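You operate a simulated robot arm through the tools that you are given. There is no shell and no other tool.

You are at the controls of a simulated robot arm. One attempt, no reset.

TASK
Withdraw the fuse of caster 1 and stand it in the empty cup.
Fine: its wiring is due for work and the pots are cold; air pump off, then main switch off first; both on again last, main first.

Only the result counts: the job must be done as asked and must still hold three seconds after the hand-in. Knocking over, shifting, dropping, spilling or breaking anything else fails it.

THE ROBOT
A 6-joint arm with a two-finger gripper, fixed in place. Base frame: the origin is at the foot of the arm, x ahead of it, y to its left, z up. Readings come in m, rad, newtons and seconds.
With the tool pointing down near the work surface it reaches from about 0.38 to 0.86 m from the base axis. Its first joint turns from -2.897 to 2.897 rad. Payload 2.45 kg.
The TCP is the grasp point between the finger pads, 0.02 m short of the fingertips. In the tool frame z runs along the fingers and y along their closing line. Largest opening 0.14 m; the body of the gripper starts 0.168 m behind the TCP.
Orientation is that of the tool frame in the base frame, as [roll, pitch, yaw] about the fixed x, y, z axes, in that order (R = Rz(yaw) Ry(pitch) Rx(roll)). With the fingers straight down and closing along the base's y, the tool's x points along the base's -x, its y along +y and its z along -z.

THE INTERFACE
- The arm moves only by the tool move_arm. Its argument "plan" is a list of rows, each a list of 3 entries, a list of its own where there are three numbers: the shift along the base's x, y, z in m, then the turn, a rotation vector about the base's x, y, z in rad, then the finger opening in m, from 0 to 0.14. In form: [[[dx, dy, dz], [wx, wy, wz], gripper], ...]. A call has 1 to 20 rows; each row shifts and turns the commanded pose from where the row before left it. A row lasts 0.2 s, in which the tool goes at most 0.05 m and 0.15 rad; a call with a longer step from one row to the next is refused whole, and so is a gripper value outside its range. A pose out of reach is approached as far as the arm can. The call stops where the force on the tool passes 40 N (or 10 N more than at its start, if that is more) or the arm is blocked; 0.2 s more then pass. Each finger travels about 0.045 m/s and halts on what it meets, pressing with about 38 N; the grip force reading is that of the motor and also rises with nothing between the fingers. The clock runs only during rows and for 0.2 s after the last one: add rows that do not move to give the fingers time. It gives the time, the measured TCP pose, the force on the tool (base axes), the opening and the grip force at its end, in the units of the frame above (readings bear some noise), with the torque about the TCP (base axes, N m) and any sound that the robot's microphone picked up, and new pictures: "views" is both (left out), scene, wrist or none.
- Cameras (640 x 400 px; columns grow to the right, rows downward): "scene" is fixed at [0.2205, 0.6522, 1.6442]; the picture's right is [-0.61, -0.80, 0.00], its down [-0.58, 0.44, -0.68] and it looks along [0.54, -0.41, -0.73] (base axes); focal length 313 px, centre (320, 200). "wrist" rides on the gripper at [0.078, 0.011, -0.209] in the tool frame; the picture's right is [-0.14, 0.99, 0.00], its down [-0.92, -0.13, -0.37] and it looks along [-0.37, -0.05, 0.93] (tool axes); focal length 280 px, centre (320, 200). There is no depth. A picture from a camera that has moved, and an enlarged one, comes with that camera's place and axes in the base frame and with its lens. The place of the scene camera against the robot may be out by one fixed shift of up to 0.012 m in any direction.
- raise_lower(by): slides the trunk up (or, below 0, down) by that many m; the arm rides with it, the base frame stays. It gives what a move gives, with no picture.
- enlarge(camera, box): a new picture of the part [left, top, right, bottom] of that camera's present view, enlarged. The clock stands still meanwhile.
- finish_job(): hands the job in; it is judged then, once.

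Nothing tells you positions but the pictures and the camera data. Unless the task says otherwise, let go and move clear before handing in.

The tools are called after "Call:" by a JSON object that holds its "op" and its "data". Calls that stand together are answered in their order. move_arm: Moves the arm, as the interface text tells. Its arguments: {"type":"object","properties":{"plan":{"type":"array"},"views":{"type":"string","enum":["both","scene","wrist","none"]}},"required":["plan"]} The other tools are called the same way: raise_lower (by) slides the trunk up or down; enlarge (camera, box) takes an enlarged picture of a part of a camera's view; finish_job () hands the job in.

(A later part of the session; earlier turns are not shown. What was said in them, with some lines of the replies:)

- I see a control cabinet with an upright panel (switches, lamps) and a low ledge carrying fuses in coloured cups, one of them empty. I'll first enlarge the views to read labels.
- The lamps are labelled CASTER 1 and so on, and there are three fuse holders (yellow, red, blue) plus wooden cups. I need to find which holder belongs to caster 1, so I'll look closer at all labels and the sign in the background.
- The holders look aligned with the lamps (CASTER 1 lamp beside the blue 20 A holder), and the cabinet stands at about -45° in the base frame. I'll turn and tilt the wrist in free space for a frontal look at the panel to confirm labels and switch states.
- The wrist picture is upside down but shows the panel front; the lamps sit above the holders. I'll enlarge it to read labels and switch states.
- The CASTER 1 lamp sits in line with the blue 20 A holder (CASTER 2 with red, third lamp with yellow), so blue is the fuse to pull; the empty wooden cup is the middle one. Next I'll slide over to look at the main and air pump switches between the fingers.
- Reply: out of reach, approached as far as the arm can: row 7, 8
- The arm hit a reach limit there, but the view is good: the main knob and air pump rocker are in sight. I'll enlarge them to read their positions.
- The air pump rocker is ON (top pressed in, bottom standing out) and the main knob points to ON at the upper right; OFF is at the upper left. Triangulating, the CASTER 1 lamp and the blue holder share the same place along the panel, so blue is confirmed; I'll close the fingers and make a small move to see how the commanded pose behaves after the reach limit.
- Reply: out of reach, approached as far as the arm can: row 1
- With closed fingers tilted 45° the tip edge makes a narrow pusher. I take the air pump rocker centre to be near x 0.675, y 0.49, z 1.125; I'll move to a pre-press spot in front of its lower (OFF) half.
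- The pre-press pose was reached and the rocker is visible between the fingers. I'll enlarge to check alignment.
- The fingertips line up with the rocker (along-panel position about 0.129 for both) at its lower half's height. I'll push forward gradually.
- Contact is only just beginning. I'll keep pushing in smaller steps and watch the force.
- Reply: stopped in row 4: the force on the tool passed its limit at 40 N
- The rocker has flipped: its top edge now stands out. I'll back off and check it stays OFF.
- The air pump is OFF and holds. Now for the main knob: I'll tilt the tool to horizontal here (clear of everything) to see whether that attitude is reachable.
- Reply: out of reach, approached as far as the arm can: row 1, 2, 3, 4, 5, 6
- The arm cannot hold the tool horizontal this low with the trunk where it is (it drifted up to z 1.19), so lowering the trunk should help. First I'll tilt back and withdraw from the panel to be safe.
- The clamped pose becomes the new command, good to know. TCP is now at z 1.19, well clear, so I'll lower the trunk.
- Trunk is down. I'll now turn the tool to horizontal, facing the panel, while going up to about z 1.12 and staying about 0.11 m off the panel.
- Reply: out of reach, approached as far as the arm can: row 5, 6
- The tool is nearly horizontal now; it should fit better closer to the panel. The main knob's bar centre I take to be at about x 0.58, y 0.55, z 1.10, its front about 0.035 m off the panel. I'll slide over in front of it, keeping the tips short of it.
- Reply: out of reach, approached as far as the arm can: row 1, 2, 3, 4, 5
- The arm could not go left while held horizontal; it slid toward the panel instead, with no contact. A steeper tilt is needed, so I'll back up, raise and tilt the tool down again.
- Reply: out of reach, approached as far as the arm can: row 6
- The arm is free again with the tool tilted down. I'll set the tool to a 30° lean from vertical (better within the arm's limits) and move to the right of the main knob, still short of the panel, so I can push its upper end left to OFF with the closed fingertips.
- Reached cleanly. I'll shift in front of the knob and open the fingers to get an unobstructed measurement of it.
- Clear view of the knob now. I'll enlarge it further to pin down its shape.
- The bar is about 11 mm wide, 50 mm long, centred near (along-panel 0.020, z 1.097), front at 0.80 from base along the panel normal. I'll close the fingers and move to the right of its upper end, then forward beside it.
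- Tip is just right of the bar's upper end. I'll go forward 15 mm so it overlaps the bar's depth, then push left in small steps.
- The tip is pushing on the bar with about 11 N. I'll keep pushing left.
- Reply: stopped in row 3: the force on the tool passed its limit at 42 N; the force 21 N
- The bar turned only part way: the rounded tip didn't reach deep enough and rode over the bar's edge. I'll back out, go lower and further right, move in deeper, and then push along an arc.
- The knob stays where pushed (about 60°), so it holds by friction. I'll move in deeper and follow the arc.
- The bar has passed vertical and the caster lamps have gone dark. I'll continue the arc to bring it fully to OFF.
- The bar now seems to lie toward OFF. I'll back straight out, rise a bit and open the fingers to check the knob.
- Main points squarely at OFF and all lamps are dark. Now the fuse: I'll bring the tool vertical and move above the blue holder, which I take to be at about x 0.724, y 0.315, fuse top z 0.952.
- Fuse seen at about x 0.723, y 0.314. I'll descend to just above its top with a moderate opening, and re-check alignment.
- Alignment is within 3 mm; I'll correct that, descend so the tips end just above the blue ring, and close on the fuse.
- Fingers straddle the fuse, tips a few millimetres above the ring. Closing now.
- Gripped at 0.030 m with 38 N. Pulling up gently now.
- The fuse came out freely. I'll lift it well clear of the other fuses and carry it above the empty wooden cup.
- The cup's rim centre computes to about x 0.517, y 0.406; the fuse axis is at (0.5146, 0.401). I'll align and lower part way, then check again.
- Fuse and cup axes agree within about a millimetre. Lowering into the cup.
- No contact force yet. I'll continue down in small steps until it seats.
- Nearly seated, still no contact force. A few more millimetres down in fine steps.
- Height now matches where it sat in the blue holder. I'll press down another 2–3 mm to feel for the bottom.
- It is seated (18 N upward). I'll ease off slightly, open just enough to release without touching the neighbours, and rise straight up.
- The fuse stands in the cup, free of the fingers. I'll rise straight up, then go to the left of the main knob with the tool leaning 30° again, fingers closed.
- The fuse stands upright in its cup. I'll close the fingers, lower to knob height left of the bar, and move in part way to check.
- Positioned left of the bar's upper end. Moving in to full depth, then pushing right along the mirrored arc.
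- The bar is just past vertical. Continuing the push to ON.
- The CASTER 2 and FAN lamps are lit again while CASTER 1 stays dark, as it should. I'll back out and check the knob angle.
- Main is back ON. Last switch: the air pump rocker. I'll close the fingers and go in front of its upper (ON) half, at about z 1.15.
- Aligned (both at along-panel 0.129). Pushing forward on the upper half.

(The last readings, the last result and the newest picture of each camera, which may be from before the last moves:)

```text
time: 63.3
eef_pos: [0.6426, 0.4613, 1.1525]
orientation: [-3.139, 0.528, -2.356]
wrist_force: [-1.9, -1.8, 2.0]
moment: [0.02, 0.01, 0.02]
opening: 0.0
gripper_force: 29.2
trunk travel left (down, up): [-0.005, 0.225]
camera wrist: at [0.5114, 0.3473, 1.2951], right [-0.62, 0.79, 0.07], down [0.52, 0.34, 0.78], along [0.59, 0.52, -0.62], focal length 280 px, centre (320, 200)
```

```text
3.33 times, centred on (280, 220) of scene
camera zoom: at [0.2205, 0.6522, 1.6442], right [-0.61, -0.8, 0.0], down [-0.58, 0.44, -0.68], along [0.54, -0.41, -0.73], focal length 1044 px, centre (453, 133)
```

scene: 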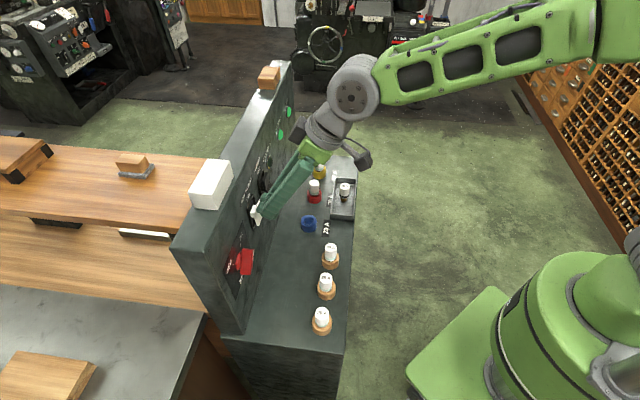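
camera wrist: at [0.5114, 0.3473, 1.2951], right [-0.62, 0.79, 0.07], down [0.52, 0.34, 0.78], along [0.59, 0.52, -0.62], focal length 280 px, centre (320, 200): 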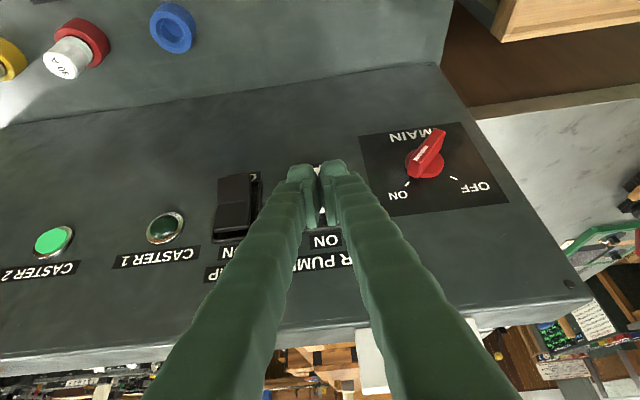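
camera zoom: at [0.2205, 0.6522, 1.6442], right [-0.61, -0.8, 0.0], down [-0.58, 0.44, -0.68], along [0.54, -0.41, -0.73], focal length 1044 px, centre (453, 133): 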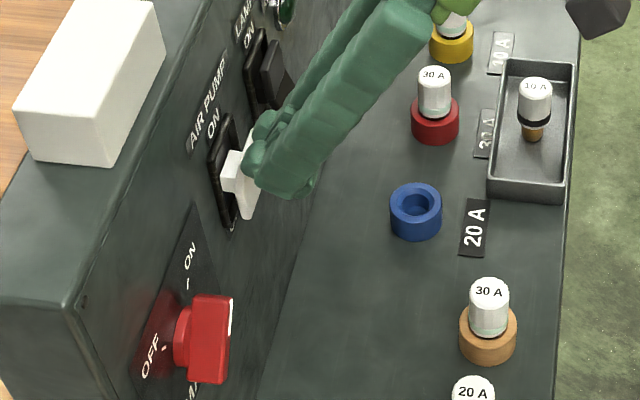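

Contact has begun. Continuing with small steps.

Call:
{"op": "move_arm", "data": {"plan": [[[0.00283, 0.00283, 0], [0, 0, 0], 0], [[0.00283, 0.00283, 0], [0, 0, 0], 0], [[0.00283, 0.00283, 0], [0, 0, 0], 0], [[0.00283, 0.00283, 0], [0, 0, 0], 0], [[0, 0, 0], [0, 0, 0], 0]]}}

Call:
{"op": "enlarge", "data": {"camera": "scene", "box": [220, 160, 340, 280]}}

Call:
{"op": "enlarge", "data": {"camera": "wrist", "box": [230, 120, 410, 280]}}

```text
time: 64.4
eef_pos: [0.6477, 0.4672, 1.1499]
orientation: [3.142, 0.514, -2.357]
wrist_force: [-15.9, -14.9, 7.4]
moment: [0.14, 0.01, 0.02]
opening: 0.006
gripper_force: 29.3
trunk travel left (down, up): [-0.005, 0.225]
stopped in row 5: the force on the tool passed its limit at 41 N (the readings are from after the stop); the commanded pose is now the measured one
camera wrist: at [0.5194, 0.3546, 1.2945], right [-0.62, 0.79, 0.07], down [0.53, 0.35, 0.77], along [0.58, 0.51, -0.63], focal length 280 px, centre (320, 200)
```

scene: 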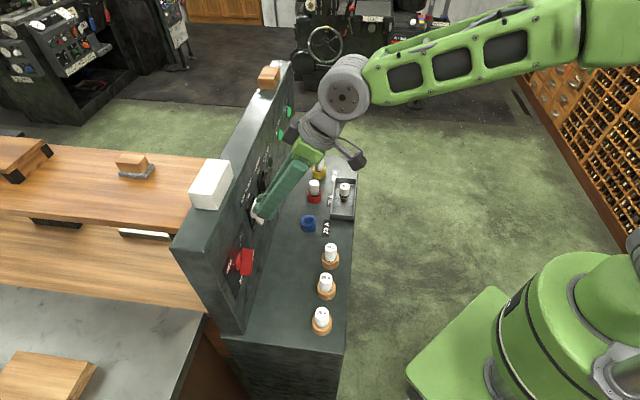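
wrist: 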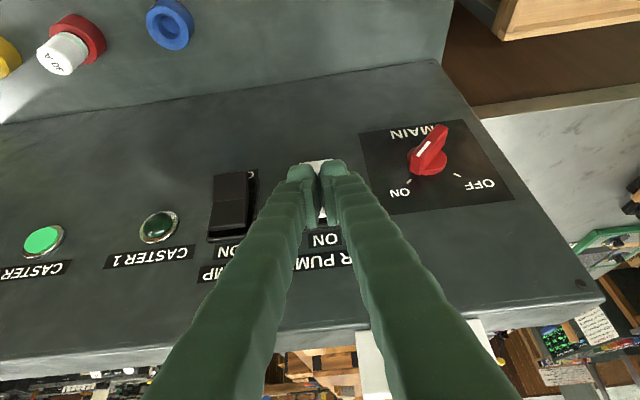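

```text
3.33 times, centred on (280, 220) of scene
camera zoom: at [0.2205, 0.6522, 1.6442], right [-0.61, -0.8, 0.0], down [-0.58, 0.44, -0.68], along [0.54, -0.41, -0.73], focal length 1044 px, centre (453, 133)
```

zoom: 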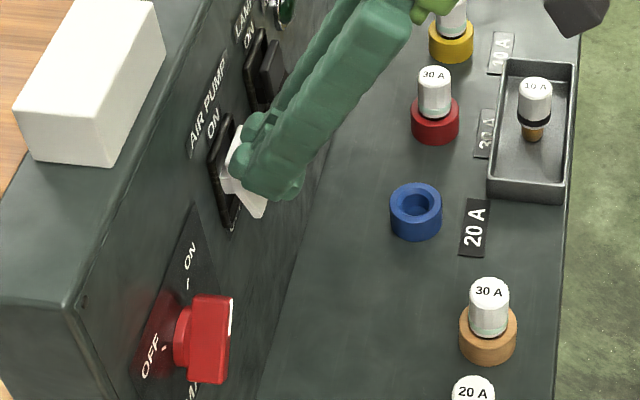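

```text
2.50 times, centred on (320, 200) of wrist
camera zoom: at [0.5194, 0.3546, 1.2945], right [-0.62, 0.79, 0.07], down [0.53, 0.35, 0.77], along [0.58, 0.51, -0.63], focal length 701 px, centre (320, 200)
```

zoom: 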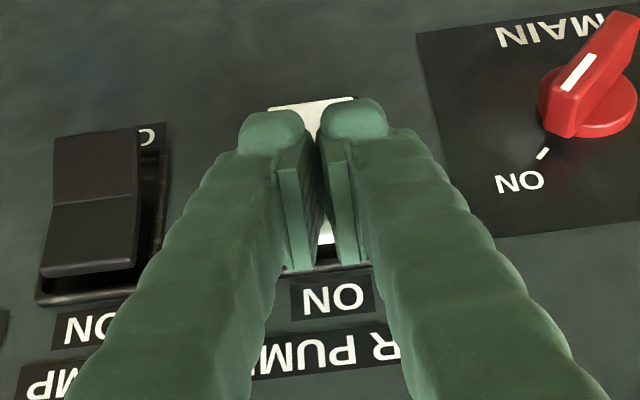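

The rocker flipped to ON (its bottom edge stands out again). I'll back off and open the view to verify everything.

Call:
{"op": "move_arm", "data": {"plan": [[[-0.01414, -0.01414, 0], [0, 0, 0], 0], [[-0.01414, -0.01414, 0.005], [0, 0, 0], 0], [[-0.01414, -0.01414, 0.01], [0, 0, 0], 0], [[-0.01414, -0.01414, 0.02], [0, 0, 0], 0], [[-0.01414, -0.01414, 0.02], [0, 0, 0], 0.05], [[-0.01414, -0.01414, 0.02], [0, 0, 0], 0.1], [[0, 0, 0.02], [0, 0, 0], 0.14], [[0, 0, 0.02], [0, 0, 0], 0.14], [[0, 0, 0], [0, 0, 0], 0.14], [[0, 0, 0], [0, 0, 0], 0.14], [[0, 0, 0], [0, 0, 0], 0.14], [[0, 0, 0], [0, 0, 0], 0.14]]}}

Call:
{"op": "enlarge", "data": {"camera": "scene", "box": [200, 100, 320, 290]}}

Call:
{"op": "enlarge", "data": {"camera": "scene", "box": [280, 140, 370, 350]}}

Call:
{"op": "enlarge", "data": {"camera": "wrist", "box": [180, 120, 460, 320]}}

```text
time: 67.0
eef_pos: [0.5637, 0.3858, 1.2645]
orientation: [-3.142, 0.517, -2.356]
wrist_force: [0.3, 0.2, 0.1]
moment: [0.01, 0.02, -0.02]
opening: 0.1398
gripper_force: 0.1
trunk travel left (down, up): [-0.005, 0.225]
camera wrist: at [0.436, 0.2731, 1.4078], right [-0.62, 0.79, 0.07], down [0.53, 0.35, 0.78], along [0.59, 0.51, -0.63], focal length 280 px, centre (320, 200)
```

scene: 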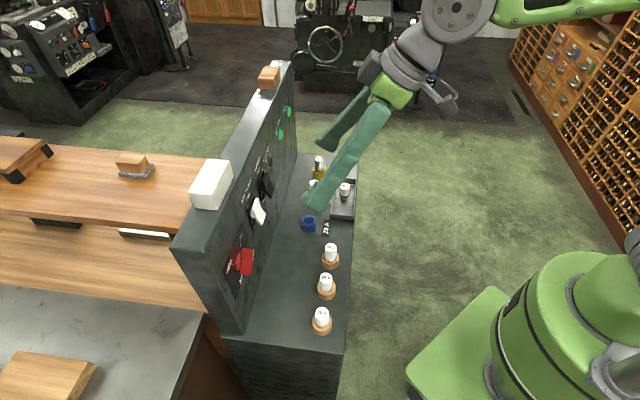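
wrist: 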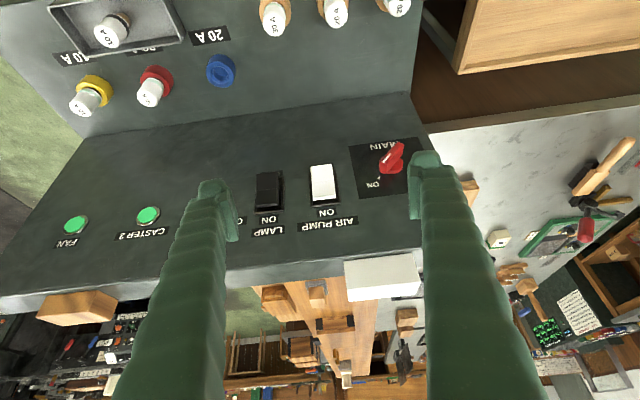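

```text
2.11 times, centred on (260, 195) of scene
camera zoom: at [0.2205, 0.6522, 1.6442], right [-0.61, -0.8, 0.0], down [-0.58, 0.44, -0.68], along [0.54, -0.41, -0.73], focal length 660 px, centre (446, 210)
```

zoom: 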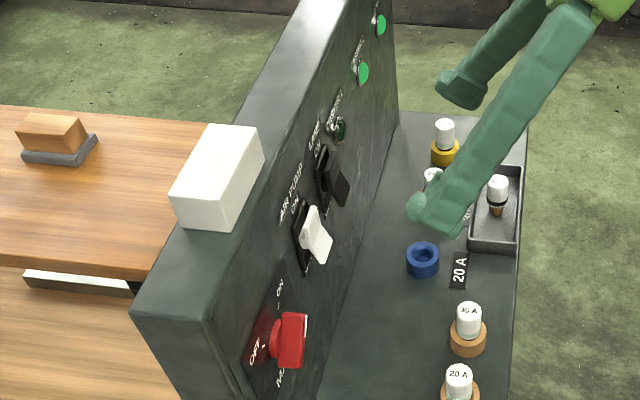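

```text
1.90 times, centred on (325, 245) of scene
camera zoom: at [0.2205, 0.6522, 1.6442], right [-0.61, -0.8, 0.0], down [-0.58, 0.44, -0.68], along [0.54, -0.41, -0.73], focal length 597 px, centre (310, 114)
```

zoom: 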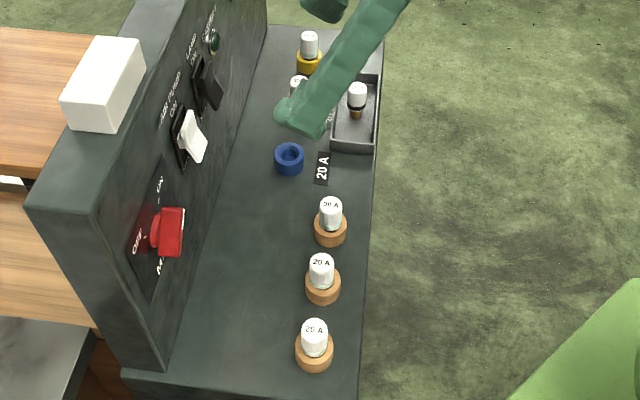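

```text
2.00 times, centred on (320, 220) of wrist
camera zoom: at [0.436, 0.2731, 1.4078], right [-0.62, 0.79, 0.07], down [0.53, 0.35, 0.78], along [0.59, 0.51, -0.63], focal length 561 px, centre (320, 160)
```

zoom: 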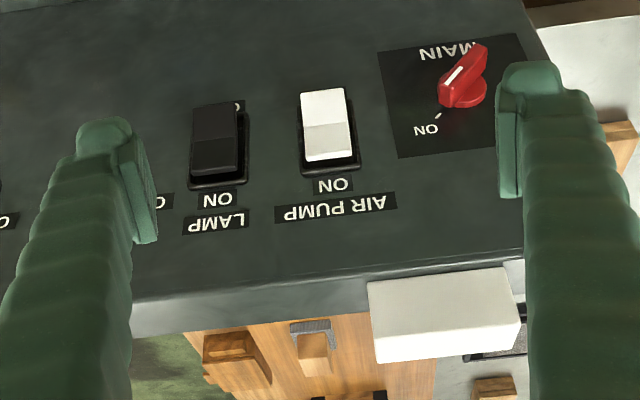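

The air pump and main are both back ON, and the lamp switch is unchanged. The 20 A caster 1 fuse stands upright in the cup that was empty, the blue holder is bare, nothing else has moved and the arm is clear. I'm handing the job in.

Call:
{"op": "finish_job", "data": {}}

```text
The job is handed in.
```

The caster 1 fuse is out of its holder and standing upright in the cup that was empty. The job is handed in, but the hand-in returned no verdict.

- **Which fuse:** I took the 20 A fuse from the blue holder, which sits directly in line with the CASTER 1 lamp. After main came back on, the CASTER 1 lamp stayed dark while CASTER 2 and FAN lit.
- **Switching:** I turned the air pump off, then main off, before touching the fuse. Afterwards I turned main on first, then the air pump. Both show ON, and the lamp switch was left as it was.
- **Surroundings:** In the last pictures nothing else had moved or fallen, and the arm was clear with the gripper open.

The main knob took two tries to turn off. The first push turned it only part way before the force limit stopped the arm, so I backed out and pushed it fully to OFF. I also lowered the trunk by 0.12 m and left it there.
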